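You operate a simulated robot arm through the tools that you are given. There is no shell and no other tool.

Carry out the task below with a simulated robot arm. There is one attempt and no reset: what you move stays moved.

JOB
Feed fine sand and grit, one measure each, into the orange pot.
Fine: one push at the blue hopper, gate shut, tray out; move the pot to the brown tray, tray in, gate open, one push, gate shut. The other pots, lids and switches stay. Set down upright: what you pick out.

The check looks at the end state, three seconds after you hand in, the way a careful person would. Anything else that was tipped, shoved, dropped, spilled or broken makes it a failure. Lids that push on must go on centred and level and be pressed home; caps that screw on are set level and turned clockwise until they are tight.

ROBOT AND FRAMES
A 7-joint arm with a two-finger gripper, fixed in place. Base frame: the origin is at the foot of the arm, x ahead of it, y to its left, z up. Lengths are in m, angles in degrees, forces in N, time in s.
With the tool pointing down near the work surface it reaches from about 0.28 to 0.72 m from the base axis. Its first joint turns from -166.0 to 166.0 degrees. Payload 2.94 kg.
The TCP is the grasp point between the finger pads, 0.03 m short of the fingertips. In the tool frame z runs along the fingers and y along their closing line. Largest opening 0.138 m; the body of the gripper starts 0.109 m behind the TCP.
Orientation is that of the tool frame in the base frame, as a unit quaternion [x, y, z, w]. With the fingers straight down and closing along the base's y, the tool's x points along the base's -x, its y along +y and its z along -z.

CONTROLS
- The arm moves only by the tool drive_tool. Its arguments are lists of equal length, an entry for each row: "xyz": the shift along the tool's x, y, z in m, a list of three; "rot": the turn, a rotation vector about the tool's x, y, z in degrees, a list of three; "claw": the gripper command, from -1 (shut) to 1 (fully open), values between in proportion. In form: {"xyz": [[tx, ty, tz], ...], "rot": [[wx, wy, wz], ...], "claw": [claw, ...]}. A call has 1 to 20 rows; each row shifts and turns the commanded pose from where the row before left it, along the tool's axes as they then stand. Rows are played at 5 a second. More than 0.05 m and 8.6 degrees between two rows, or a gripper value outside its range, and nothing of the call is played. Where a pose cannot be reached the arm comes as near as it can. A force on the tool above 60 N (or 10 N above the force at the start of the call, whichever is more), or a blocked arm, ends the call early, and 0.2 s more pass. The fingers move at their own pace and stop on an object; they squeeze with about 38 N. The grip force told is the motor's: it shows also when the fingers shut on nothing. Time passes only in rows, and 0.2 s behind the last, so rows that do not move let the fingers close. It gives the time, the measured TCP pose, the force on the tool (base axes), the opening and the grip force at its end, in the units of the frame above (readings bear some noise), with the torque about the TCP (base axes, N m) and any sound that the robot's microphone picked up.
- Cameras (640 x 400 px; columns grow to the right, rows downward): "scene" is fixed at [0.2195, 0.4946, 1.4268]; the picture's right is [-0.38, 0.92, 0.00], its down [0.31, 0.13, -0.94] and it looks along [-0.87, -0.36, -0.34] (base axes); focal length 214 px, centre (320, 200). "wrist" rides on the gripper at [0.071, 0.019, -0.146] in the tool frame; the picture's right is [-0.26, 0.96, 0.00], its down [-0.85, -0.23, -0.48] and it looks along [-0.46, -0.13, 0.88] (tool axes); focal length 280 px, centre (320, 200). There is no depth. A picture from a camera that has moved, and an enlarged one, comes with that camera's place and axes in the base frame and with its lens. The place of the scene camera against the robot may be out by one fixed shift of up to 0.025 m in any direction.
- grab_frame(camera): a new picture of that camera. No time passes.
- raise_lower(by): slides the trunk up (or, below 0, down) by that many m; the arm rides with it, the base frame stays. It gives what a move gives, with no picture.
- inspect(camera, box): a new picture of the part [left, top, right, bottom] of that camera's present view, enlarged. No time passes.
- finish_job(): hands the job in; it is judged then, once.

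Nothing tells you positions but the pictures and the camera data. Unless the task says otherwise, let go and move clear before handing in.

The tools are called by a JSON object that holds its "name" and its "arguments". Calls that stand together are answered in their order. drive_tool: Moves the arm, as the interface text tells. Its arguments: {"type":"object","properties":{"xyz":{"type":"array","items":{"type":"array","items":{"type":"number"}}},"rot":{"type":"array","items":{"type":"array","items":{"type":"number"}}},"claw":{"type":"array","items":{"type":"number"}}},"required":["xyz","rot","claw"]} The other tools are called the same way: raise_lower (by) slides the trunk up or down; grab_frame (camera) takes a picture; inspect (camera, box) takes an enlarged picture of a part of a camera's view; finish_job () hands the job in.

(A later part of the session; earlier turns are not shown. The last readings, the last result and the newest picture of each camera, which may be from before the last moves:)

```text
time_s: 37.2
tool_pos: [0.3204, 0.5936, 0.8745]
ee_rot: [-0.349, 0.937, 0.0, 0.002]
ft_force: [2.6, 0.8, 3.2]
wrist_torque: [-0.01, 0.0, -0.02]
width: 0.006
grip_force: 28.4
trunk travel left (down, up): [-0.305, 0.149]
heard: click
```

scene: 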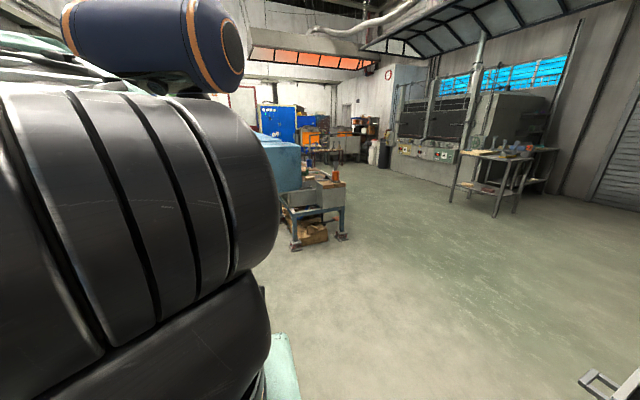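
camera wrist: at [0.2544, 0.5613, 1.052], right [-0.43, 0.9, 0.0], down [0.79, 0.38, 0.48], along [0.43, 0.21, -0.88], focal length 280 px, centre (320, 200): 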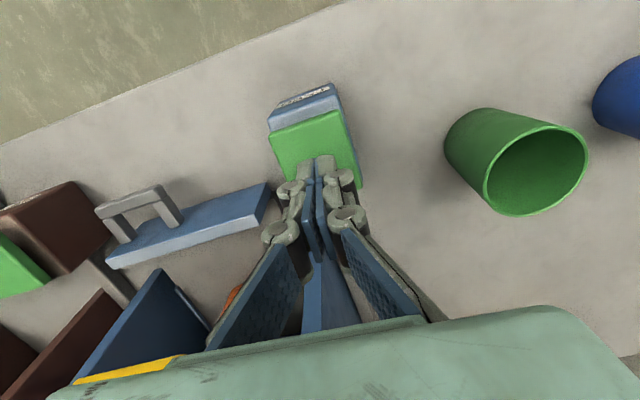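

A click was heard: one push registered. I'll release straight up.

{"name": "drive_tool", "arguments": {"xyz": [[0, 0, -0.01], [0, 0, -0.02], [0, 0, -0.03], [0, 0, -0.04], [0, 0, 0]], "rot": [[0, 0, 0], [0, 0, 0], [0, 0, 0], [0, 0, 0], [0, 0, 0]], "claw": [-1, -1, -1, -1, -1]}}

{"name": "grab_frame", "arguments": {"camera": "wrist"}}

```text
time_s: 38.4
tool_pos: [0.3198, 0.596, 0.9722]
ee_rot: [-0.349, 0.937, 0.001, 0.001]
ft_force: [-0.1, 0.2, 0.0]
wrist_torque: [0.01, 0.02, -0.03]
width: 0.0002
grip_force: 28.8
trunk travel left (down, up): [-0.305, 0.149]
```

```text
taken
camera wrist: at [0.2538, 0.5629, 1.1179], right [-0.43, 0.9, 0.0], down [0.79, 0.38, 0.48], along [0.43, 0.21, -0.88], focal length 280 px, centre (320, 200)
```

wrist: 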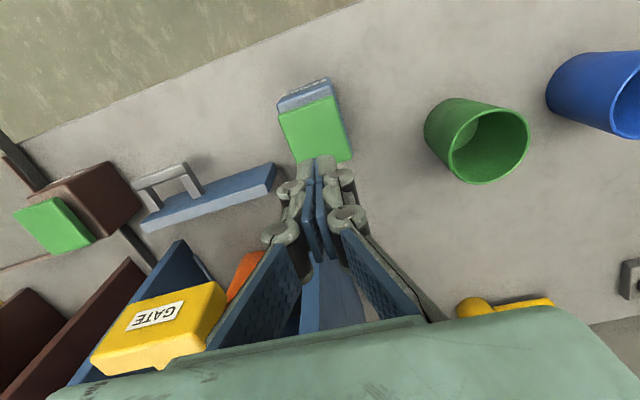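

The dispense is done. Next I'll shut the blue gate: back off and move in front of the blue machine, tilting the tool forward to see the knob.

{"name": "drive_tool", "arguments": {"xyz": [[0.0226, -0.01, -0.01], [0.0226, -0.02, -0.01], [0.01, -0.035, -0.01], [0.01, -0.035, -0.01], [0.005, -0.035, 0], [0.005, -0.034, 0], [0, 0, 0], [0, 0, 0], [0, 0, 0], [0, 0, 0], [0, 0, 0]], "rot": [[0, 0, 0], [0, 0, 0], [0, 0, 0], [0, 0, 0], [0, 0, 0], [0, 0, 0], [0, -8, 0], [0, -8, 0], [0, -8, 0], [0, -8, 0], [0, 0, 0]], "claw": [-1, -1, -1, -1, -1, -1, -1, -1, -1, -1, -1]}}

{"name": "grab_frame", "arguments": {"camera": "wrist"}}

```text
time_s: 40.8
tool_pos: [0.3743, 0.4166, 1.0138]
ee_rot: [-0.335, 0.9, 0.096, 0.26]
ft_force: [0.2, 0.4, -0.3]
wrist_torque: [-0.01, 0.01, 0.0]
width: 0.0
grip_force: 28.1
trunk travel left (down, up): [-0.305, 0.149]
```

```text
taken
camera wrist: at [0.2561, 0.3408, 1.0993], right [-0.46, 0.87, 0.14], down [0.5, 0.13, 0.85], along [0.73, 0.47, -0.5], focal length 280 px, centre (320, 200)
```

wrist: 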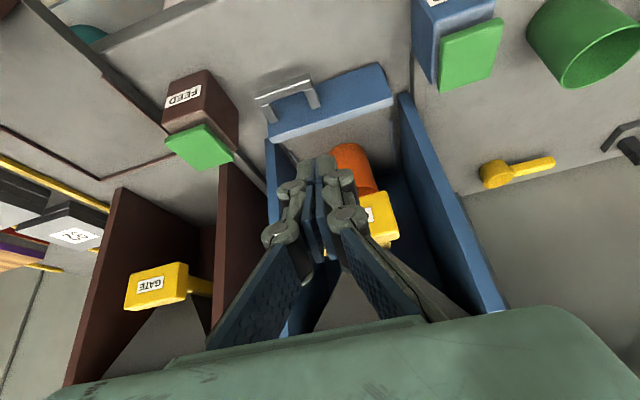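

I'm centred on the blue machine. I'll move forward a little and tilt further so the fingertips point at the knob.

{"name": "drive_tool", "arguments": {"xyz": [[-0.0169, 0.0005, 0.0107], [-0.0169, 0.0005, 0.0107], [-0.0169, 0.0005, 0.0107], [0, 0, 0], [0, 0, 0], [0, 0, 0], [0, 0, 0]], "rot": [[0, 0, 0], [0, 0, 0], [0, 0, 0], [0, -8, 0], [0, -8, 0], [0, -8, 0], [0, 0, 0]], "claw": [-1, -1, -1, -1, -1, -1, -1]}}

{"name": "grab_frame", "arguments": {"camera": "wrist"}}

```text
time_s: 42.4
tool_pos: [0.4205, 0.4578, 1.0087]
ee_rot: [-0.309, 0.827, 0.165, 0.44]
ft_force: [0.9, 0.6, -0.5]
wrist_torque: [0.03, 0.01, 0.03]
width: 0.0001
grip_force: 28.1
out of reach, approached as far as the arm can: row 5
trunk travel left (down, up): [-0.305, 0.149]
```

```text
taken
camera wrist: at [0.286, 0.3661, 1.03], right [-0.52, 0.83, 0.22], down [0.21, -0.12, 0.97], along [0.83, 0.55, -0.11], focal length 280 px, centre (320, 200)
```

wrist: 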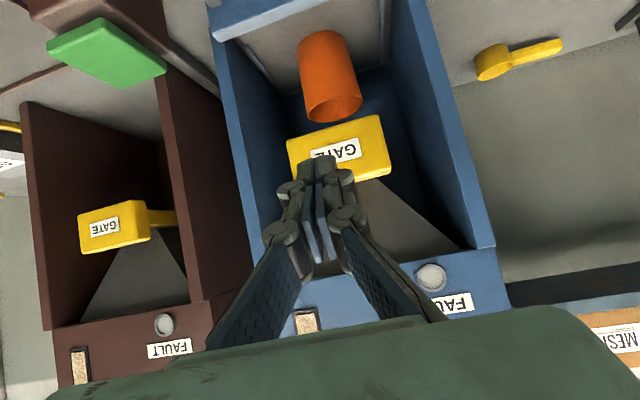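

Clear view of the blue gate knob at about (0.484, 0.527, 0.961). I'll lower the tips to knob height and come close to it.

{"name": "drive_tool", "arguments": {"xyz": [[0.0166, 0.0047, 0.0112], [0.0166, 0.0047, 0.0112], [-0.0126, 0.0005, 0.0187], [-0.0126, 0.0005, 0.0187], [0, 0, 0]], "rot": [[0, 0, 0], [0, 0, 0], [0, 0, 0], [0, 0, 0], [0, 0, 0]], "claw": [-1, -1, -1, -1, -1]}}

{"name": "grab_frame", "arguments": {"camera": "wrist"}}

```text
time_s: 43.6
tool_pos: [0.4462, 0.4942, 0.9685]
ee_rot: [-0.307, 0.827, 0.164, 0.441]
ft_force: [0.2, 0.0, 0.0]
wrist_torque: [-0.01, -0.01, 0.03]
width: 0.0001
grip_force: 27.9
trunk travel left (down, up): [-0.305, 0.149]
```

```text
taken
camera wrist: at [0.3125, 0.4034, 0.9914], right [-0.52, 0.83, 0.22], down [0.21, -0.12, 0.97], along [0.83, 0.55, -0.11], focal length 280 px, centre (320, 200)
```

wrist: 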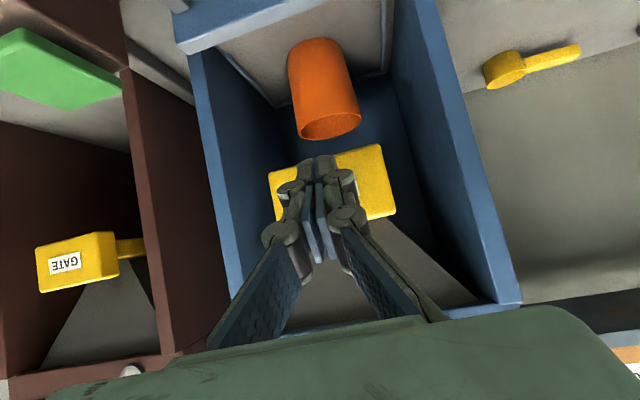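

Tips are about 2 cm in front of the knob centre. Pushing forward gently.

{"name": "drive_tool", "arguments": {"xyz": [[-0.0056, 0.0002, 0.0083], [-0.0056, 0.0002, 0.0083], [-0.0056, 0.0002, 0.0083], [-0.0056, 0.0002, 0.0083]], "rot": [[0, 0, 0], [0, 0, 0], [0, 0, 0], [0, 0, 0]], "claw": [-1, -1, -1, -1]}}

{"name": "grab_frame", "arguments": {"camera": "wrist"}}

```text
time_s: 44.6
tool_pos: [0.4765, 0.5206, 0.9689]
ee_rot: [-0.307, 0.827, 0.163, 0.441]
ft_force: [0.6, -0.6, 0.1]
wrist_torque: [-0.01, -0.01, 0.04]
width: 0.0
grip_force: 28.2
trunk travel left (down, up): [-0.305, 0.149]
```

```text
taken
camera wrist: at [0.3426, 0.4296, 0.9912], right [-0.52, 0.83, 0.22], down [0.21, -0.12, 0.97], along [0.83, 0.55, -0.11], focal length 280 px, centre (320, 200)
```

wrist: 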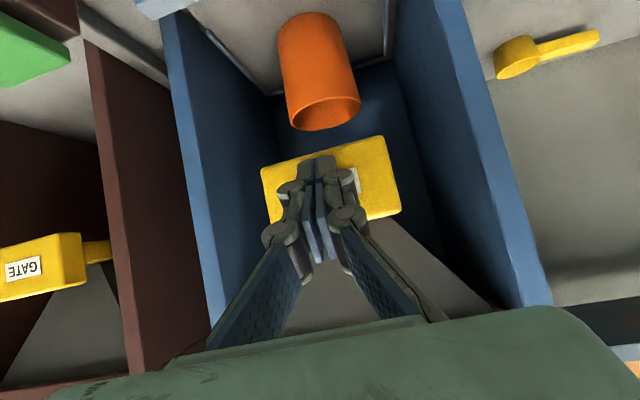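

{"name": "inspect", "arguments": {"camera": "wrist", "box": [240, 110, 420, 260]}}

{"name": "drive_tool", "arguments": {"xyz": [[-0.0056, 0.0002, 0.0083], [-0.0056, 0.0002, 0.0083]], "rot": [[0, 0, 0], [0, 0, 0]], "claw": [-1, -1]}}

{"name": "inspect", "arguments": {"camera": "wrist", "box": [240, 110, 420, 260]}}

```text
2.67 times, centred on (330, 185) of wrist
camera zoom: at [0.3426, 0.4296, 0.9912], right [-0.52, 0.83, 0.22], down [0.21, -0.12, 0.97], along [0.83, 0.55, -0.11], focal length 748 px, centre (293, 240)
```

zoom: 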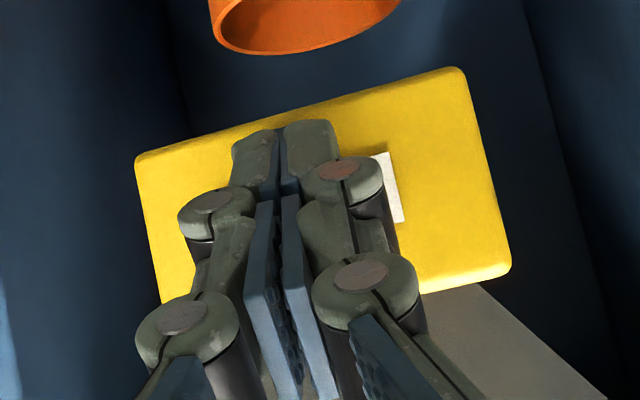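

```text
time_s: 45.2
tool_pos: [0.4926, 0.5349, 0.9686]
ee_rot: [-0.307, 0.827, 0.164, 0.44]
ft_force: [-1.8, -0.1, -1.0]
wrist_torque: [-0.01, 0.03, 0.01]
width: 0.0
grip_force: 28.4
trunk travel left (down, up): [-0.305, 0.149]
```

```text
2.67 times, centred on (330, 185) of wrist
camera zoom: at [0.3573, 0.4431, 0.9919], right [-0.52, 0.83, 0.22], down [0.21, -0.12, 0.97], along [0.83, 0.55, -0.11], focal length 748 px, centre (293, 240)
```

zoom: 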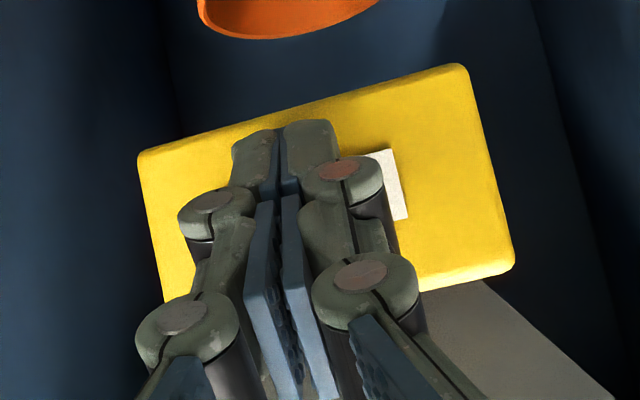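

The knob moves with the tips at low force. I'll continue pushing until it stops.

{"name": "drive_tool", "arguments": {"xyz": [[-0.0028, 0.0001, 0.00415], [-0.0028, 0.0001, 0.00415], [-0.0028, 0.0001, 0.00415], [-0.0028, 0.0001, 0.00415]], "rot": [[0, 0, 0], [0, 0, 0], [0, 0, 0], [0, 0, 0]], "claw": [-1, -1, -1, -1]}}

{"name": "grab_frame", "arguments": {"camera": "wrist"}}

```text
time_s: 46.1
tool_pos: [0.4974, 0.5386, 0.9692]
ee_rot: [-0.308, 0.829, 0.161, 0.438]
ft_force: [-30.4, -29.1, 20.5]
wrist_torque: [0.33, -0.2, 0.13]
width: 0.006
grip_force: 28.9
trunk travel left (down, up): [-0.305, 0.149]
stopped in row 4: the force on the tool passed its limit at 65 N (the readings are from after the stop); the commanded pose is now the measured one
```

```text
taken
camera wrist: at [0.3621, 0.4481, 0.9929], right [-0.52, 0.83, 0.21], down [0.22, -0.12, 0.97], along [0.83, 0.55, -0.12], focal length 280 px, centre (320, 200)
```

wrist: 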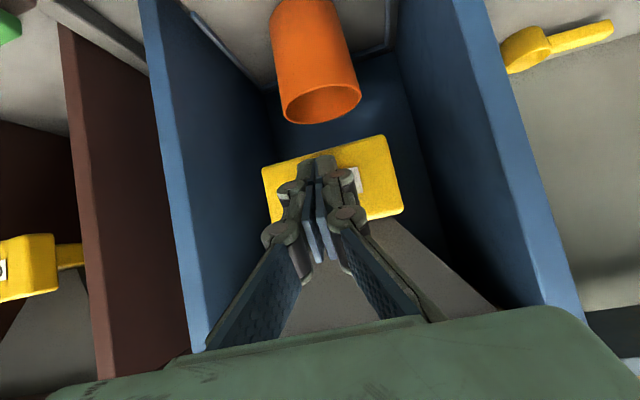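

The gate reached its stop. I'll back off and compare it with the shut brown gate.

{"name": "drive_tool", "arguments": {"xyz": [[0.0056, -0.0002, -0.0083], [0.0112, -0.0004, -0.0166], [0.0168, -0.0006, -0.025], [0.0168, -0.0006, -0.025], [-0.02, 0, -0.0134], [0, 0, 0]], "rot": [[0, 0, 0], [0, 0, 0], [0, 0, 0], [0, 0, 0], [0, 0, 0], [0, 0, 0]], "claw": [-1, -1, -1, -1, -1, -1]}}

{"name": "grab_frame", "arguments": {"camera": "wrist"}}

```text
time_s: 47.5
tool_pos: [0.434, 0.4814, 0.9885]
ee_rot: [-0.31, 0.83, 0.161, 0.435]
ft_force: [-0.1, 0.2, 0.2]
wrist_torque: [-0.03, -0.01, -0.01]
width: 0.0
grip_force: 28.5
trunk travel left (down, up): [-0.305, 0.149]
```

```text
taken
camera wrist: at [0.2994, 0.3908, 1.0137], right [-0.52, 0.83, 0.21], down [0.22, -0.11, 0.97], along [0.83, 0.55, -0.12], focal length 280 px, centre (320, 200)
```

wrist: 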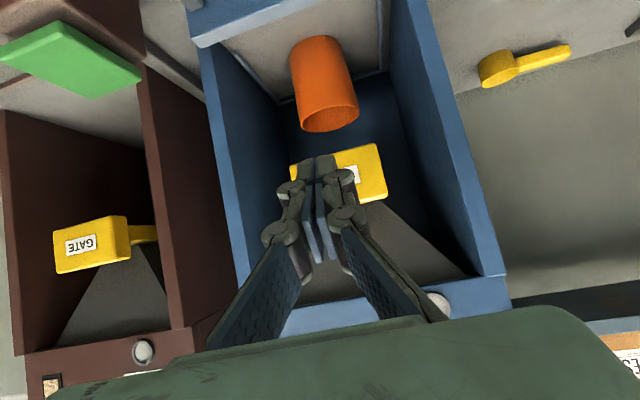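

I'll slide sideways, staying in front of the plates, so both gates can be compared from the middle.

{"name": "drive_tool", "arguments": {"xyz": [[0, -0.04, 0], [0, -0.04, 0], [0, -0.04, 0], [0, -0.04, 0], [0, 0, 0]], "rot": [[0, 0, 0], [0, 0, 0], [0, 0, 0], [0, 0, 0], [0, 0, 0]], "claw": [-1, -1, -1, -1, -1]}}

{"name": "grab_frame", "arguments": {"camera": "wrist"}}

{"name": "inspect", "arguments": {"camera": "wrist", "box": [380, 60, 600, 260]}}

{"name": "inspect", "arguments": {"camera": "wrist", "box": [100, 100, 320, 300]}}

```text
time_s: 48.8
tool_pos: [0.5383, 0.3597, 0.9906]
ee_rot: [-0.309, 0.83, 0.161, 0.435]
ft_force: [0.3, -0.1, -0.4]
wrist_torque: [0.05, 0.01, 0.01]
width: 0.0
grip_force: 28.3
trunk travel left (down, up): [-0.305, 0.149]
```

```text
taken
camera wrist: at [0.4039, 0.2685, 1.0147], right [-0.52, 0.83, 0.21], down [0.22, -0.11, 0.97], along [0.83, 0.55, -0.12], focal length 280 px, centre (320, 200)
```

wrist: 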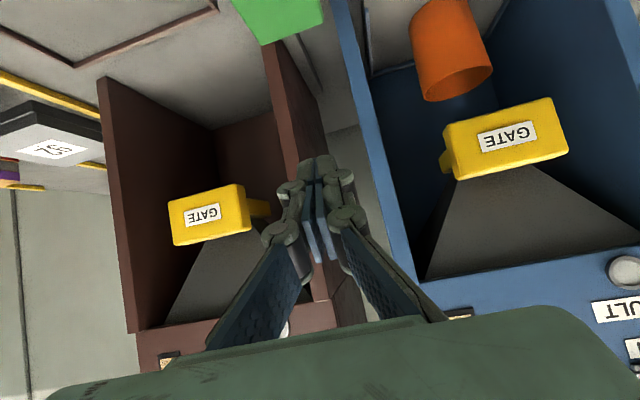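

```text
2.00 times, centred on (490, 160) of wrist
camera zoom: at [0.4039, 0.2685, 1.0147], right [-0.52, 0.83, 0.21], down [0.22, -0.11, 0.97], along [0.83, 0.55, -0.12], focal length 561 px, centre (-20, 280)
```

zoom: 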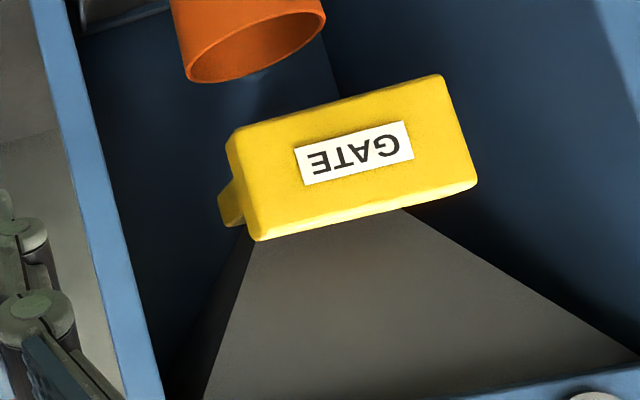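

```text
2.00 times, centred on (210, 200) of wrist
camera zoom: at [0.4039, 0.2685, 1.0147], right [-0.52, 0.83, 0.21], down [0.22, -0.11, 0.97], along [0.83, 0.55, -0.12], focal length 561 px, centre (540, 200)
```

zoom: 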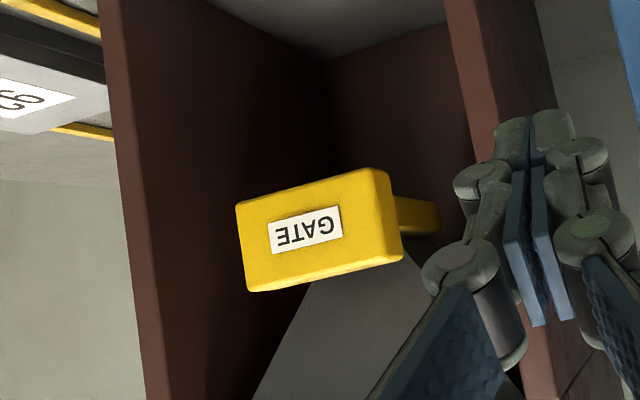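

Both gates now look alike, so blue is shut. Next is the blue tray: I place its handle bar near (0.468, 0.445, 0.79). I'll straighten up and look at it from above.

{"name": "drive_tool", "arguments": {"xyz": [[-0.02, 0, -0.012], [0, 0, 0], [0, 0, 0], [0, 0, 0], [0, 0, 0], [0, 0, 0], [0, 0, 0], [0, 0, 0], [0, 0, 0]], "rot": [[0, 0, 0], [0, 8, 0], [0, 8, 0], [0, 8, 0], [0, 8, 0], [0, 8, 0], [0, 8, 0], [0, 7.3, 0], [0, 0, 0]], "claw": [-1, -1, -1, -1, -1, -1, -1, -1, -1]}}

{"name": "grab_frame", "arguments": {"camera": "wrist"}}

```text
time_s: 50.8
tool_pos: [0.5393, 0.3618, 1.0124]
ee_rot: [-0.348, 0.937, -0.002, 0.0]
ft_force: [0.7, -0.6, -0.5]
wrist_torque: [0.02, 0.02, -0.01]
width: 0.0
grip_force: 29.0
trunk travel left (down, up): [-0.305, 0.149]
```

```text
taken
camera wrist: at [0.4727, 0.3303, 1.1578], right [-0.43, 0.9, 0.0], down [0.79, 0.38, 0.47], along [0.43, 0.2, -0.88], focal length 280 px, centre (320, 200)
```

wrist: 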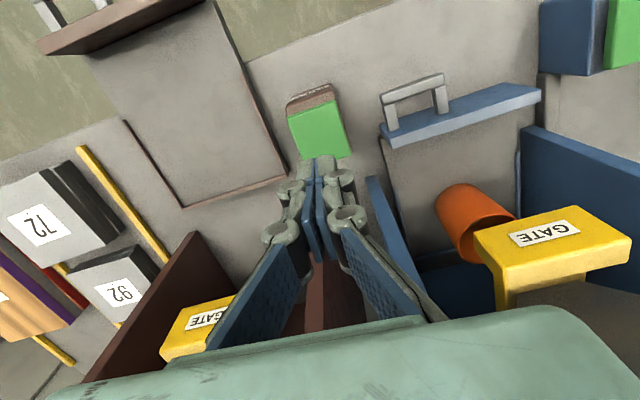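

I'll move above the handle, staying high, and turn the tool 90° so the fingers close along the pull direction.

{"name": "drive_tool", "arguments": {"xyz": [[0, 0.037, 0], [0, 0.037, 0], [0, 0.036, 0], [0, 0, 0], [0, 0, 0], [0, 0, 0], [0, 0, 0], [0, 0, 0], [0, 0, 0], [0, 0, 0]], "rot": [[0, 0, 0], [0, 0, 0], [0, 0, 0], [0, 0, 8], [0, 0, 8], [0, 0, 8], [0, 0, 8], [0, 0, 8], [0, 0, 8], [0, 0, 0]], "claw": [-1, -1, -1, -1, -1, -1, -1, -1, -1, -1]}}

{"name": "grab_frame", "arguments": {"camera": "wrist"}}

```text
time_s: 53.0
tool_pos: [0.4687, 0.4467, 1.0118]
ee_rot: [0.063, 0.998, -0.001, 0.0]
ft_force: [-0.6, 0.2, -0.7]
wrist_torque: [-0.04, 0.0, 0.01]
width: 0.0
grip_force: 28.1
trunk travel left (down, up): [-0.305, 0.149]
```

```text
taken
camera wrist: at [0.3998, 0.4741, 1.158], right [0.38, 0.92, 0.0], down [0.81, -0.34, 0.48], along [0.44, -0.18, -0.88], focal length 280 px, centre (320, 200)
```

wrist: 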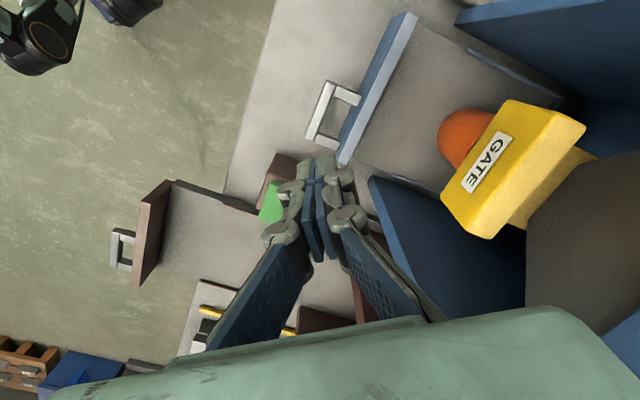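

Rotation works. I'll turn the remaining 40.5° so the closing line matches the pull direction.

{"name": "drive_tool", "arguments": {"xyz": [[0, 0, 0], [0, 0, 0], [0, 0, 0], [0, 0, 0], [0, 0, 0], [0, 0, 0]], "rot": [[0, 0, 8.1], [0, 0, 8.1], [0, 0, 8.1], [0, 0, 8.1], [0, 0, 8.1], [0, 0, 0]], "claw": [-1, -1, -1, -1, -1, -1]}}

{"name": "grab_frame", "arguments": {"camera": "wrist"}}

```text
time_s: 54.4
tool_pos: [0.4694, 0.447, 1.0117]
ee_rot: [0.406, 0.914, -0.001, 0.001]
ft_force: [0.4, -0.5, 0.2]
wrist_torque: [-0.03, 0.01, 0.01]
width: 0.0
grip_force: 28.9
trunk travel left (down, up): [-0.305, 0.149]
```

```text
taken
camera wrist: at [0.4336, 0.5112, 1.1573], right [0.89, 0.45, 0.0], down [0.4, -0.78, 0.48], along [0.22, -0.43, -0.88], focal length 280 px, centre (320, 200)
```

wrist: 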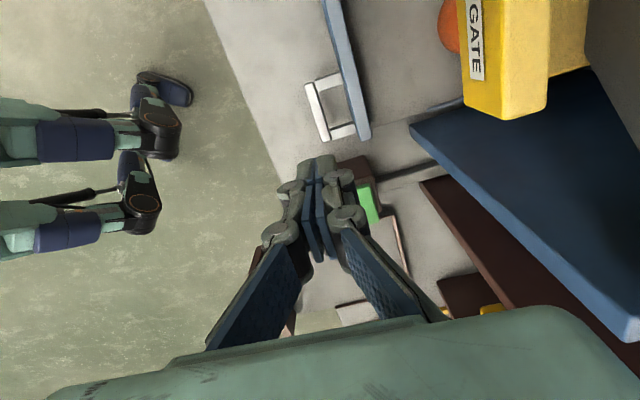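

The camera shows the handle bar near (0.463, 0.446, 0.80), with the bench near z≈0.745. I'll open the fingers slightly, centre on the bar and descend to look closer.

{"name": "drive_tool", "arguments": {"xyz": [[0.0035, -0.0061, 0.03], [0, 0, 0.04], [0, 0, 0.03], [0, 0, 0.02], [0, 0, 0]], "rot": [[0, 0, 0], [0, 0, 0], [0, 0, 0], [0, 0, 0], [0, 0, 0]], "claw": [-0.5, -0.5, -0.5, -0.5, -0.5]}}

{"name": "grab_frame", "arguments": {"camera": "wrist"}}

{"name": "inspect", "arguments": {"camera": "wrist", "box": [230, 50, 430, 230]}}

```text
time_s: 55.5
tool_pos: [0.4626, 0.4455, 0.8924]
ee_rot: [0.404, 0.915, -0.001, 0.001]
ft_force: [0.0, 0.0, -0.3]
wrist_torque: [0.02, 0.0, -0.02]
width: 0.0346
grip_force: 0.1
trunk travel left (down, up): [-0.305, 0.149]
```

```text
taken
camera wrist: at [0.4279, 0.51, 1.0379], right [0.89, 0.46, 0.0], down [0.4, -0.78, 0.48], along [0.22, -0.43, -0.88], focal length 280 px, centre (320, 200)
```

wrist: 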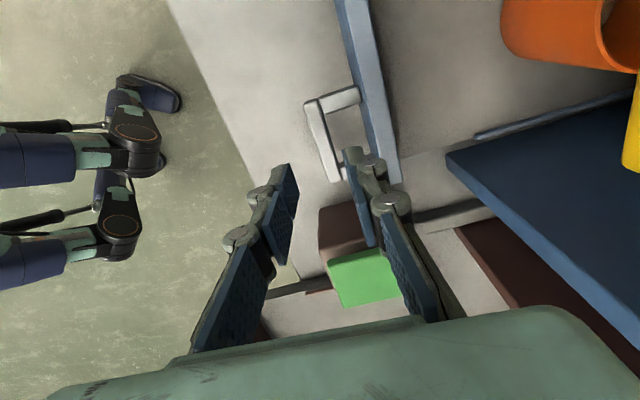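

```text
2.22 times, centred on (330, 140) of wrist
camera zoom: at [0.4279, 0.51, 1.0379], right [0.89, 0.46, 0.0], down [0.4, -0.78, 0.48], along [0.22, -0.43, -0.88], focal length 623 px, centre (298, 333)
```

zoom: 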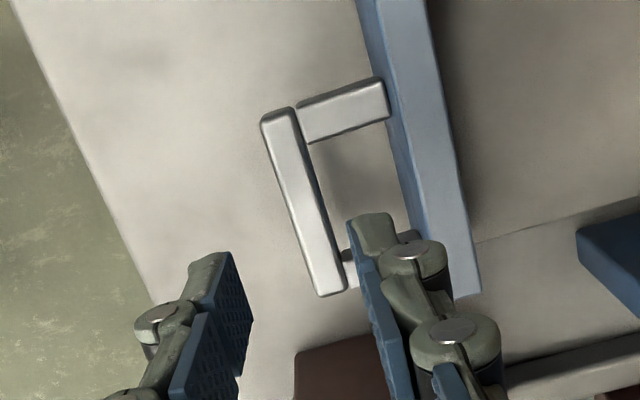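

The handle bar is roughly 6 mm beyond the finger centre line. I'll shift slightly and descend in small steps.

{"name": "drive_tool", "arguments": {"xyz": [[0.008, 0.005, 0.01], [0, 0, 0.015], [0, 0, 0]], "rot": [[0, 0, 0], [0, 0, 0], [0, 0, 0]], "claw": [-0.5, -0.5, -0.5]}}

{"name": "inspect", "arguments": {"camera": "wrist", "box": [230, 50, 430, 230]}}

```text
time_s: 56.4
tool_pos: [0.4599, 0.4536, 0.8678]
ee_rot: [0.404, 0.915, 0.0, 0.001]
ft_force: [-0.2, 0.7, -0.9]
wrist_torque: [0.01, -0.02, -0.01]
width: 0.0346
grip_force: 0.1
trunk travel left (down, up): [-0.305, 0.149]
```

```text
2.22 times, centred on (330, 140) of wrist
camera zoom: at [0.426, 0.5188, 1.0126], right [0.89, 0.46, 0.0], down [0.4, -0.78, 0.48], along [0.22, -0.43, -0.88], focal length 623 px, centre (298, 333)
```

zoom: 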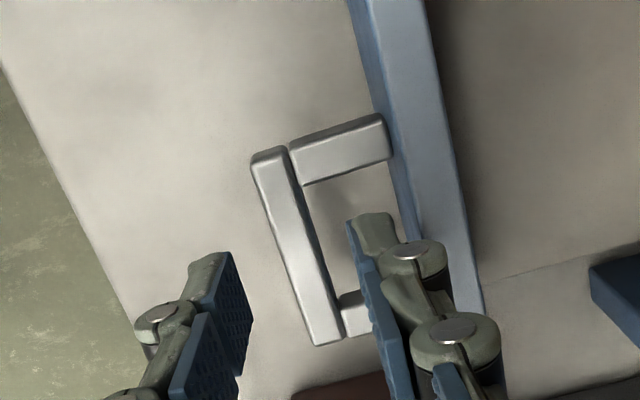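

The bar is at z≈0.80 and lies between the fingers. I'll centre it and lower the tips around the bar.

{"name": "drive_tool", "arguments": {"xyz": [[0, -0.003, 0.015], [0, 0, 0.015], [0, 0, 0.01], [0, 0, 0]], "rot": [[0, 0, 0], [0, 0, 0], [0, 0, 0], [0, 0, 0]], "claw": [-0.5, -0.5, -0.5, -0.5]}}

{"name": "inspect", "arguments": {"camera": "wrist", "box": [230, 80, 430, 260]}}

```text
time_s: 57.4
tool_pos: [0.4583, 0.4514, 0.8266]
ee_rot: [0.404, 0.915, -0.001, 0.001]
ft_force: [-0.2, 0.5, -0.5]
wrist_torque: [0.0, 0.0, 0.01]
width: 0.0343
grip_force: 0.0
trunk travel left (down, up): [-0.305, 0.149]
```

```text
2.22 times, centred on (330, 170) of wrist
camera zoom: at [0.4237, 0.5165, 0.9728], right [0.89, 0.46, 0.0], down [0.4, -0.78, 0.48], along [0.22, -0.43, -0.88], focal length 623 px, centre (298, 267)
```

zoom: 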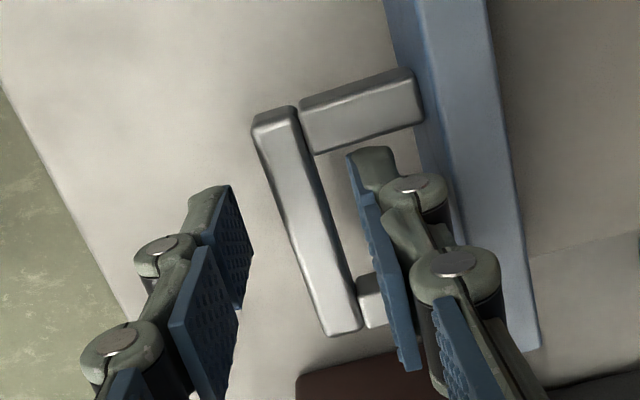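

The right finger is in the gap behind the bar. I'll narrow the fingers a little, go slightly deeper and then grip.

{"name": "drive_tool", "arguments": {"xyz": [[0, 0, 0], [0, 0, 0.005], [0, 0, 0.005], [0, 0, 0]], "rot": [[0, 0, 0], [0, 0, 0], [0, 0, 0], [0, 0, 0]], "claw": [-0.62, -0.62, -0.62, -0.62]}}

{"name": "inspect", "arguments": {"camera": "wrist", "box": [230, 80, 430, 260]}}

```text
time_s: 58.4
tool_pos: [0.4578, 0.4521, 0.8156]
ee_rot: [0.404, 0.915, 0.0, 0.0]
ft_force: [-0.4, 0.4, -0.7]
wrist_torque: [-0.01, 0.01, 0.01]
width: 0.0259
grip_force: 0.2
trunk travel left (down, up): [-0.305, 0.149]
```

```text
2.22 times, centred on (330, 170) of wrist
camera zoom: at [0.423, 0.5165, 0.9627], right [0.89, 0.46, 0.0], down [0.4, -0.78, 0.48], along [0.22, -0.43, -0.88], focal length 623 px, centre (298, 267)
```

zoom: 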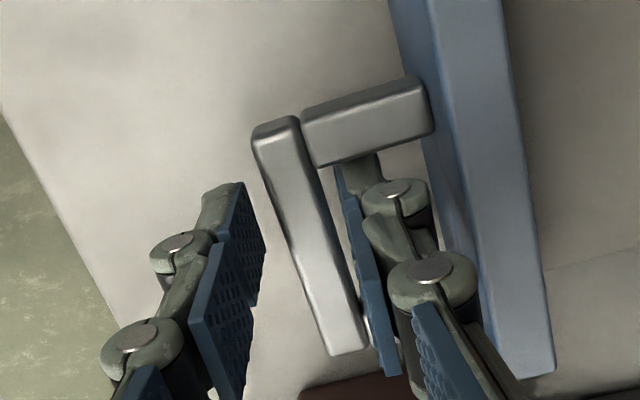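

The finger is behind the bar. Closing the gripper on the handle bar.

{"name": "drive_tool", "arguments": {"xyz": [[-0.003, 0, 0], [0, 0, 0], [0, 0, 0], [0, 0, 0]], "rot": [[0, 0, 0], [0, 0, 0], [0, 0, 0], [0, 0, 0]], "claw": [-0.75, -1, -1, -1]}}

{"name": "inspect", "arguments": {"camera": "wrist", "box": [230, 80, 430, 260]}}

```text
time_s: 59.4
tool_pos: [0.4587, 0.4496, 0.8158]
ee_rot: [0.403, 0.915, -0.001, 0.001]
ft_force: [-0.5, 3.1, 1.0]
wrist_torque: [0.19, 0.15, 1.02]
width: 0.0138
grip_force: 41.0
trunk travel left (down, up): [-0.305, 0.149]
```

```text
2.22 times, centred on (330, 170) of wrist
camera zoom: at [0.4248, 0.5147, 0.9625], right [0.89, 0.46, 0.0], down [0.4, -0.78, 0.48], along [0.22, -0.42, -0.88], focal length 623 px, centre (298, 267)
```

zoom: 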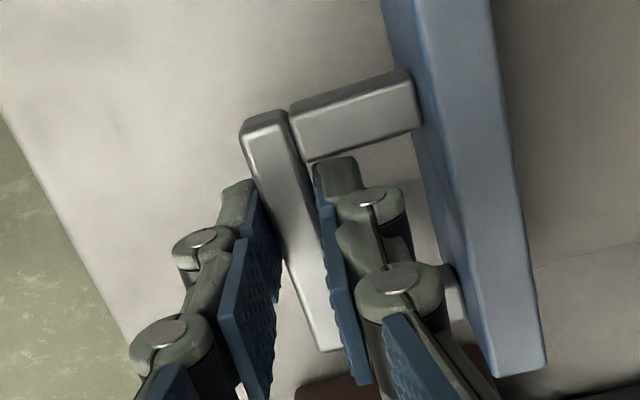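

The handle is gripped (opening 13.8 mm). I'll pull the tray out slowly and smoothly toward the robot.

{"name": "drive_tool", "arguments": {"xyz": [[0, -0.003, 0], [0, -0.005, 0], [0, -0.007, 0], [0, -0.008, 0], [0, -0.008, 0], [0, -0.008, 0], [0, -0.008, 0], [0, -0.008, 0]], "rot": [[0, 0, -0.3], [0, 0, -0.3], [0, 0, 0], [0, 0, 0], [0, 0, 0], [0, 0, 0], [0, 0, 0], [0, 0, 0]], "claw": [-1, -1, -1, -1, -1, -1, -1, -1]}}

{"name": "grab_frame", "arguments": {"camera": "wrist"}}

```text
time_s: 61.1
tool_pos: [0.4201, 0.4101, 0.8172]
ee_rot: [0.399, 0.917, -0.002, 0.001]
ft_force: [1.8, -1.5, 1.7]
wrist_torque: [-0.04, -0.05, 0.97]
width: 0.0138
grip_force: 40.6
trunk travel left (down, up): [-0.305, 0.149]
```

```text
taken
camera wrist: at [0.3846, 0.4751, 0.9623], right [0.89, 0.46, 0.0], down [0.41, -0.78, 0.48], along [0.22, -0.42, -0.88], focal length 280 px, centre (320, 200)
```

wrist: 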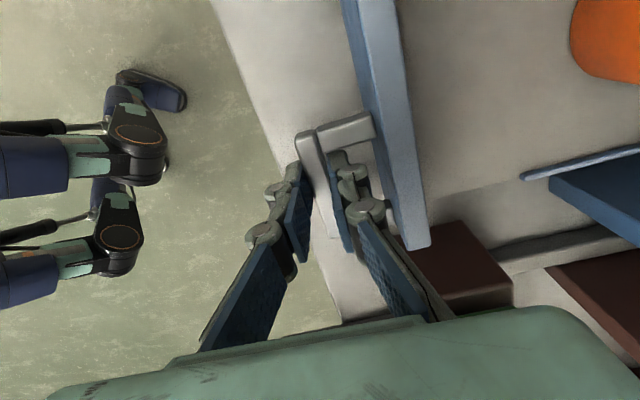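

The tray slides with the handle. The rails seem to run nearer 44°, so I'll trim the yaw slightly and continue pulling.

{"name": "drive_tool", "arguments": {"xyz": [[0, -0.006, 0], [0, -0.008, 0], [0, -0.009, 0], [0, -0.009, 0], [0, -0.009, 0], [0, -0.009, 0], [0, -0.009, 0], [0, -0.008, 0]], "rot": [[0, 0, -0.5], [0, 0, -0.5], [0, 0, -0.5], [0, 0, 0], [0, 0, 0], [0, 0, 0], [0, 0, 0], [0, 0, 0]], "claw": [-1, -1, -1, -1, -1, -1, -1, -1]}}

{"name": "grab_frame", "arguments": {"camera": "wrist"}}

```text
time_s: 63.0
tool_pos: [0.3717, 0.3623, 0.8161]
ee_rot: [0.389, 0.921, -0.002, 0.001]
ft_force: [11.1, -13.3, 0.0]
wrist_torque: [-0.57, -0.67, 0.97]
width: 0.0134
grip_force: 39.8
trunk travel left (down, up): [-0.305, 0.149]
```

```text
taken
camera wrist: at [0.3349, 0.4261, 0.9623], right [0.87, 0.49, 0.0], down [0.43, -0.77, 0.48], along [0.23, -0.42, -0.88], focal length 280 px, centre (320, 200)
```

wrist: 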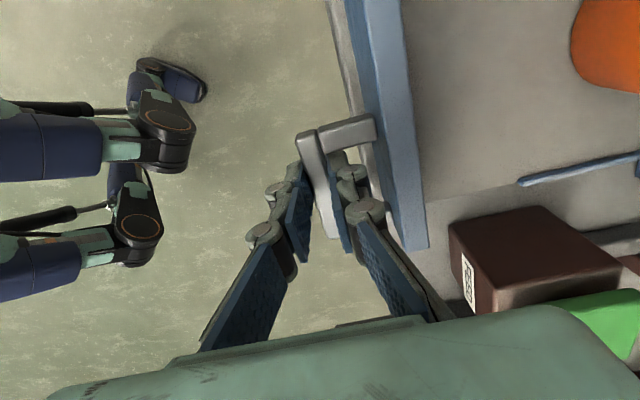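

Lateral force built up, showing the rails run at about 45°. I'll relieve it sideways and pull the remaining distance, watching for the end stop.

{"name": "drive_tool", "arguments": {"xyz": [[-0.005, -0.004, 0], [-0.001, -0.008, 0], [0, -0.009, 0], [0, -0.009, 0], [0, -0.009, 0], [0, -0.008, 0]], "rot": [[0, 0, -0.3], [0, 0, -0.3], [0, 0, 0], [0, 0, 0], [0, 0, 0], [0, 0, 0]], "claw": [-1, -1, -1, -1, -1, -1]}}

{"name": "grab_frame", "arguments": {"camera": "wrist"}}

```text
time_s: 64.3
tool_pos: [0.3386, 0.3292, 0.8169]
ee_rot: [0.381, 0.925, -0.001, 0.001]
ft_force: [-16.4, 18.2, 0.5]
wrist_torque: [0.81, 0.75, -0.58]
width: 0.0131
grip_force: 39.8
trunk travel left (down, up): [-0.305, 0.149]
```

```text
taken
camera wrist: at [0.3019, 0.3931, 0.9624], right [0.87, 0.5, 0.0], down [0.44, -0.76, 0.48], along [0.24, -0.41, -0.88], focal length 280 px, centre (320, 200)
```

wrist: 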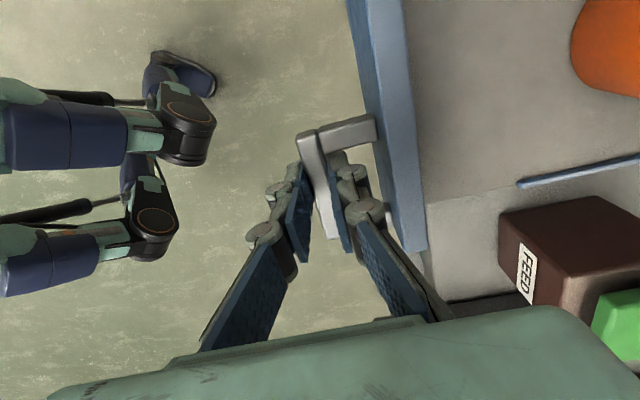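

The tray is out by 17 cm. The brown tray, by estimate, is out about 21 cm. I'll relieve the side load and continue gently to a similar distance or a stop.

{"name": "drive_tool", "arguments": {"xyz": [[0.0025, -0.004, 0], [0, -0.006, 0], [0, -0.007, 0], [0, -0.007, 0], [0, -0.006, 0], [0, 0, 0]], "rot": [[0, 0, 0.3], [0, 0, 0], [0, 0, 0], [0, 0, 0], [0, 0, 0], [0, 0, 0]], "claw": [-1, -1, -1, -1, -1, -1]}}

{"name": "grab_frame", "arguments": {"camera": "wrist"}}

```text
time_s: 65.8
tool_pos: [0.3178, 0.3076, 0.8164]
ee_rot: [0.386, 0.923, -0.002, 0.001]
ft_force: [-9.1, 9.6, -3.0]
wrist_torque: [0.02, -0.04, 0.96]
width: 0.013
grip_force: 39.6
trunk travel left (down, up): [-0.305, 0.149]
```

```text
taken
camera wrist: at [0.2805, 0.3717, 0.9622], right [0.87, 0.49, 0.0], down [0.43, -0.76, 0.48], along [0.24, -0.42, -0.88], focal length 280 px, centre (320, 200)
```

wrist: 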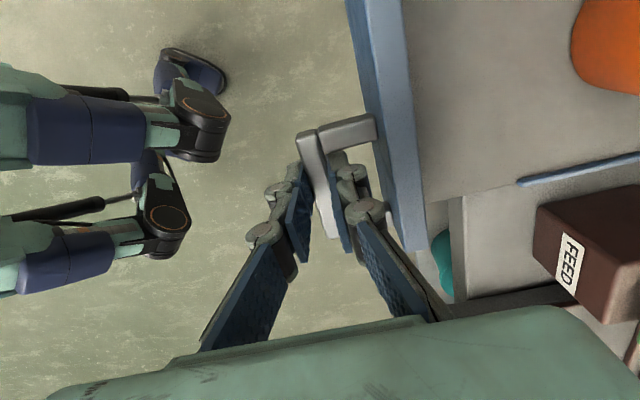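

Now 20 cm out. I'll pull about 1.5 cm more in small steps, checking for the end stop.

{"name": "drive_tool", "arguments": {"xyz": [[0.001, -0.004, 0], [0, -0.004, 0], [0, -0.004, 0], [0, -0.004, 0], [0, 0, 0]], "rot": [[0, 0, -0.2], [0, 0, 0], [0, 0, 0], [0, 0, 0], [0, 0, 0]], "claw": [-1, -1, -1, -1, -1]}}

```text
time_s: 67.0
tool_pos: [0.3074, 0.2982, 0.8165]
ee_rot: [0.384, 0.923, -0.001, 0.0]
ft_force: [0.6, -0.2, -3.7]
wrist_torque: [-0.39, -0.4, 0.95]
width: 0.0132
grip_force: 39.9
trunk travel left (down, up): [-0.305, 0.149]
```

The tray is out 21 cm, matching the brown tray, with no load on the tool. I'll open the fingers a little and lift off.

{"name": "drive_tool", "arguments": {"xyz": [[0, 0, 0], [0, 0, 0], [0, 0, 0]], "rot": [[0, 0, 0], [0, 0, 0], [0, 0, 0]], "claw": [-0.7, -0.6, -0.6]}}

{"name": "grab_frame", "arguments": {"camera": "wrist"}}

```text
time_s: 67.8
tool_pos: [0.306, 0.2986, 0.8182]
ee_rot: [0.383, 0.924, 0.0, 0.001]
ft_force: [-0.5, -0.9, -0.3]
wrist_torque: [0.01, -0.04, -0.01]
width: 0.0277
grip_force: 0.1
trunk travel left (down, up): [-0.305, 0.149]
```

```text
taken
camera wrist: at [0.2692, 0.3615, 0.9627], right [0.87, 0.49, 0.0], down [0.43, -0.76, 0.48], along [0.24, -0.42, -0.88], focal length 280 px, centre (320, 200)
```

wrist: 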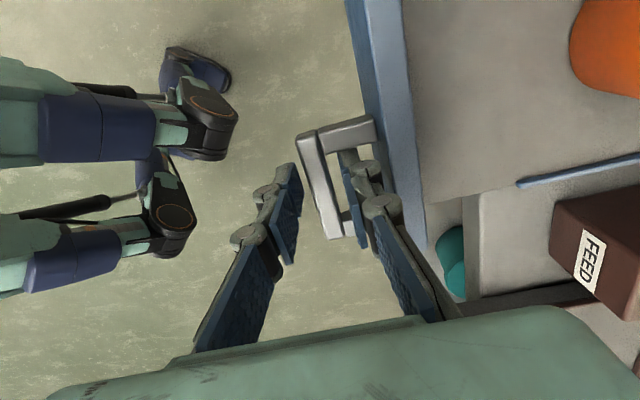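

Released cleanly. I'll lift away and view the tray with the pot.

{"name": "drive_tool", "arguments": {"xyz": [[0, 0, -0.01], [0, 0, -0.02], [0, 0, -0.04], [0, 0, -0.05], [0, 0, -0.05], [0, 0, -0.03], [0, 0, 0]], "rot": [[0, 0, 0], [0, 0, 0], [0, 0, 0], [0, 0, 0], [0, 0, 0], [0, 0, 0], [0, 0, 0]], "claw": [-0.6, -0.6, -0.6, -0.6, -0.6, -0.6, -0.6]}}

{"name": "grab_frame", "arguments": {"camera": "wrist"}}

```text
time_s: 69.3
tool_pos: [0.3068, 0.2986, 1.0172]
ee_rot: [0.384, 0.923, -0.002, 0.001]
ft_force: [-0.9, -0.1, 0.1]
wrist_torque: [0.02, 0.02, 0.02]
width: 0.0276
grip_force: 0.1
trunk travel left (down, up): [-0.305, 0.149]
```

```text
taken
camera wrist: at [0.2688, 0.3619, 1.1623], right [0.87, 0.49, 0.0], down [0.43, -0.76, 0.48], along [0.24, -0.42, -0.88], focal length 280 px, centre (320, 200)
```

wrist: 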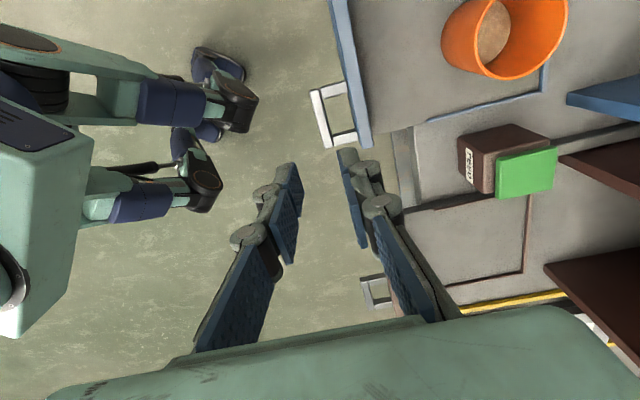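

The sand is visible in the orange pot. I'll move above the pot to centre on it.

{"name": "drive_tool", "arguments": {"xyz": [[0.0094, 0.0377, 0], [0.0094, 0.0377, 0], [0.0094, 0.0377, 0], [0.0094, 0.0377, 0], [0.0094, 0.0377, 0], [0, 0, 0]], "rot": [[0, 0, 0], [0, 0, 0], [0, 0, 0], [0, 0, 0], [0, 0, 0], [0, 0, 0]], "claw": [1, 1, 1, 1, 1, 1]}}

{"name": "grab_frame", "arguments": {"camera": "wrist"}}

```text
time_s: 70.8
tool_pos: [0.4071, 0.4663, 1.017]
ee_rot: [0.384, 0.923, 0.0, 0.002]
ft_force: [0.0, 0.2, -0.4]
wrist_torque: [-0.02, 0.02, -0.03]
width: 0.1384
grip_force: 0.1
trunk travel left (down, up): [-0.305, 0.149]
```

```text
taken
camera wrist: at [0.3694, 0.5296, 1.1625], right [0.87, 0.5, 0.0], down [0.44, -0.76, 0.48], along [0.24, -0.42, -0.88], focal length 280 px, centre (320, 200)
```

wrist: 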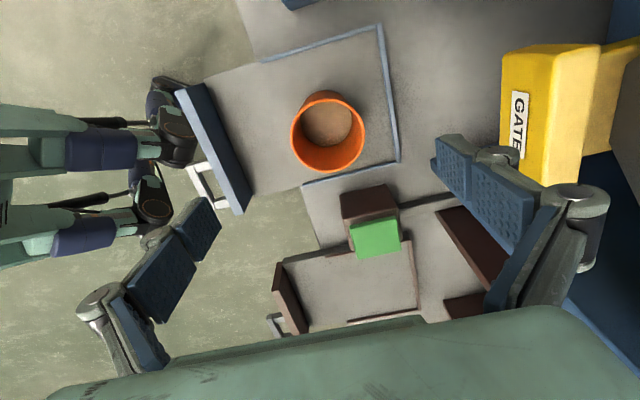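

The pot rim (0.08 m wide) is centred near (0.419, 0.460) with its top at z≈0.865; on the tray it stands 8.8 cm in front of the back lip, centred laterally. I'll align and descend around it.

{"name": "drive_tool", "arguments": {"xyz": [[-0.0129, 0.004, 0], [0, 0, 0.03], [0, 0, 0.04], [0, 0, 0.03], [0, 0, 0]], "rot": [[0, 0, 0], [0, 0, 0], [0, 0, 0], [0, 0, 0], [0, 0, 0]], "claw": [0.75, 0.75, 0.75, 0.75, 0.75]}}

{"name": "grab_frame", "arguments": {"camera": "wrist"}}

```text
time_s: 72.0
tool_pos: [0.418, 0.4569, 0.9165]
ee_rot: [0.383, 0.924, 0.0, 0.0]
ft_force: [-0.2, 0.5, 0.5]
wrist_torque: [-0.01, -0.03, 0.03]
width: 0.1208
grip_force: 0.1
trunk travel left (down, up): [-0.305, 0.149]
```

```text
taken
camera wrist: at [0.3806, 0.5202, 1.0628], right [0.87, 0.5, 0.0], down [0.43, -0.76, 0.48], along [0.24, -0.41, -0.88], focal length 280 px, centre (320, 200)
```

wrist: 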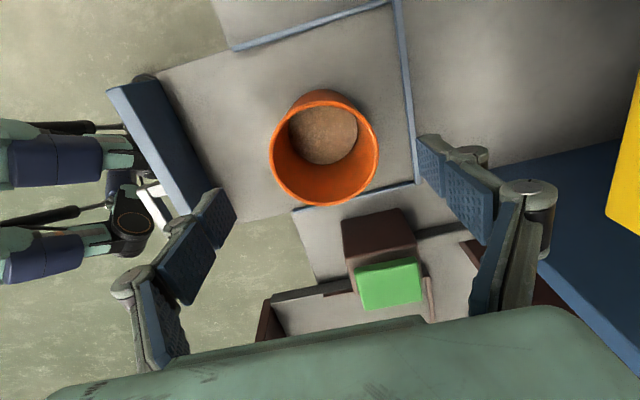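

Well centred; a small trim of 3 mm and I descend to grasp height.

{"name": "drive_tool", "arguments": {"xyz": [[0.003, 0.003, 0.02], [0, 0, 0.025], [0, 0, 0.025], [0, 0, 0.015], [0, 0, 0]], "rot": [[0, 0, 0], [0, 0, 0], [0, 0, 0], [0, 0, 0], [0, 0, 0]], "claw": [0.75, 0.75, 0.75, 0.75, 0.75]}}

{"name": "grab_frame", "arguments": {"camera": "wrist"}}

```text
time_s: 73.2
tool_pos: [0.4193, 0.4623, 0.8312]
ee_rot: [0.384, 0.923, 0.0, 0.001]
ft_force: [-0.2, 0.1, 0.4]
wrist_torque: [0.0, -0.03, 0.04]
width: 0.1207
grip_force: 0.1
trunk travel left (down, up): [-0.305, 0.149]
```

```text
taken
camera wrist: at [0.382, 0.5247, 0.977], right [0.87, 0.5, 0.0], down [0.43, -0.76, 0.48], along [0.24, -0.41, -0.88], focal length 280 px, centre (320, 200)
```

wrist: 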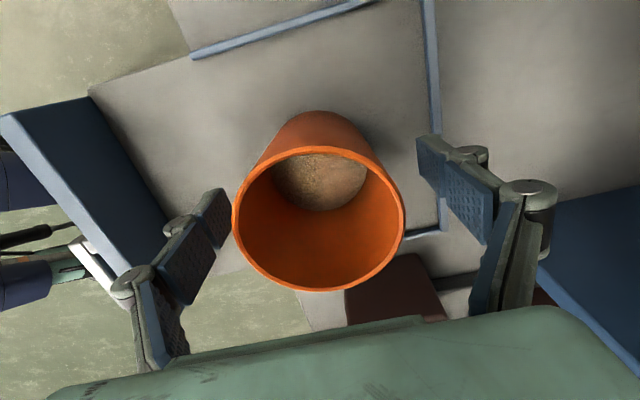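

The pot is centred between the fingers. Closing on it.

{"name": "drive_tool", "arguments": {"xyz": [[0, 0, 0], [0, 0, 0], [0, 0, 0], [0, 0, 0], [0, 0, 0]], "rot": [[0, 0, 0], [0, 0, 0], [0, 0, 0], [0, 0, 0], [0, 0, 0]], "claw": [0.45, 0.3, 0.15, -0.2, -1]}}

{"name": "grab_frame", "arguments": {"camera": "wrist"}}

```text
time_s: 74.3
tool_pos: [0.4194, 0.4624, 0.832]
ee_rot: [0.384, 0.923, -0.001, 0.001]
ft_force: [0.0, 0.7, 1.5]
wrist_torque: [-0.1, 0.06, -0.03]
width: 0.0758
grip_force: 38.4
trunk travel left (down, up): [-0.305, 0.149]
```

```text
taken
camera wrist: at [0.382, 0.5246, 0.9774], right [0.87, 0.5, 0.0], down [0.43, -0.76, 0.48], along [0.24, -0.42, -0.88], focal length 280 px, centre (320, 200)
```

wrist: 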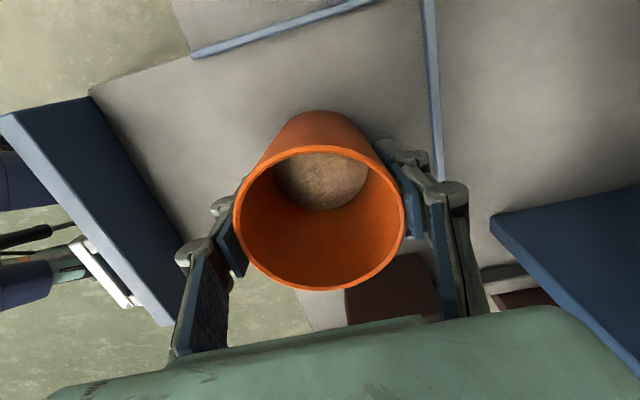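

Firm grip (opening 75.8 mm). Lifting gently straight up.

{"name": "drive_tool", "arguments": {"xyz": [[0, 0, -0.005], [0, 0, -0.01], [0, 0, -0.02], [0, 0, -0.025], [0, 0, -0.025], [0, 0, -0.02], [0, 0, -0.01], [0, 0, 0]], "rot": [[0, 0, 0], [0, 0, 0], [0, 0, 0], [0, 0, 0], [0, 0, 0], [0, 0, 0], [0, 0, 0], [0, 0, 0]], "claw": [-1, -1, -1, -1, -1, -1, -1, -1]}}

{"name": "grab_frame", "arguments": {"camera": "wrist"}}

```text
time_s: 76.2
tool_pos: [0.4194, 0.4628, 0.9488]
ee_rot: [0.384, 0.923, -0.002, 0.001]
ft_force: [0.8, 0.8, -2.8]
wrist_torque: [0.03, 0.0, 0.03]
width: 0.0758
grip_force: 38.4
trunk travel left (down, up): [-0.305, 0.149]
```

```text
taken
camera wrist: at [0.3828, 0.5256, 1.0937], right [0.87, 0.5, 0.0], down [0.43, -0.76, 0.48], along [0.24, -0.42, -0.88], focal length 280 px, centre (320, 200)
```

wrist: 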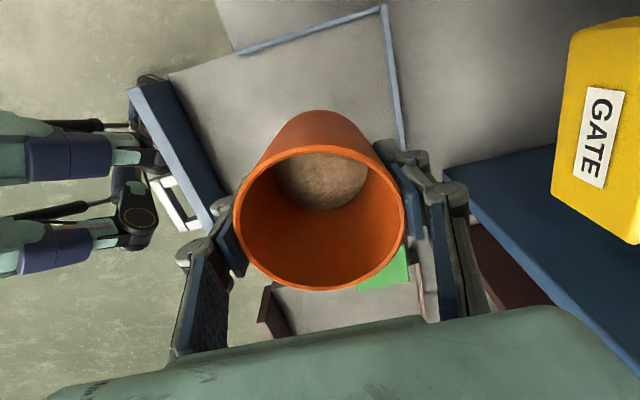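

The pot is lifted (about 3 N). I'll retract toward the robot, move sideways in front of the feed box toward the brown tray, and check.

{"name": "drive_tool", "arguments": {"xyz": [[0, -0.015, 0], [0, -0.025, 0], [0, -0.025, 0], [0, -0.025, 0], [-0.01, -0.01, 0], [-0.025, 0, 0], [-0.03, 0, 0], [-0.03, 0, 0], [-0.03, 0, 0], [-0.03, 0, 0], [-0.03, 0, 0], [-0.03, 0, 0], [-0.03, 0, 0], [-0.03, 0, 0], [-0.02, 0, 0], [0, 0, 0]], "rot": [[0, 0, 0], [0, 0, 0], [0, 0, 0], [0, 0, 0], [0, 0, 0], [0, 0, 0], [0, 0, 0], [0, 0, 0], [0, 0, 0], [0, 0, 0], [0, 0, 0], [0, 0, 0], [0, 0, 0], [0, 0, 0], [0, 0, 0], [0, 0, 0]], "claw": [-1, -1, -1, -1, -1, -1, -1, -1, -1, -1, -1, -1, -1, -1, -1, -1]}}

{"name": "grab_frame", "arguments": {"camera": "wrist"}}

```text
time_s: 79.5
tool_pos: [0.5582, 0.1823, 0.9491]
ee_rot: [0.383, 0.924, 0.0, 0.0]
ft_force: [-1.0, 0.9, -2.2]
wrist_torque: [-0.02, 0.04, 0.02]
width: 0.0758
grip_force: 37.8
trunk travel left (down, up): [-0.305, 0.149]
```

```text
taken
camera wrist: at [0.5203, 0.2448, 1.094], right [0.87, 0.5, 0.0], down [0.44, -0.76, 0.48], along [0.24, -0.41, -0.88], focal length 280 px, centre (320, 200)
```

wrist: 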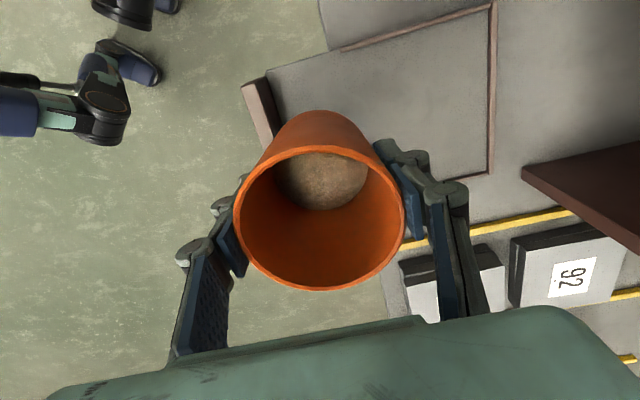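

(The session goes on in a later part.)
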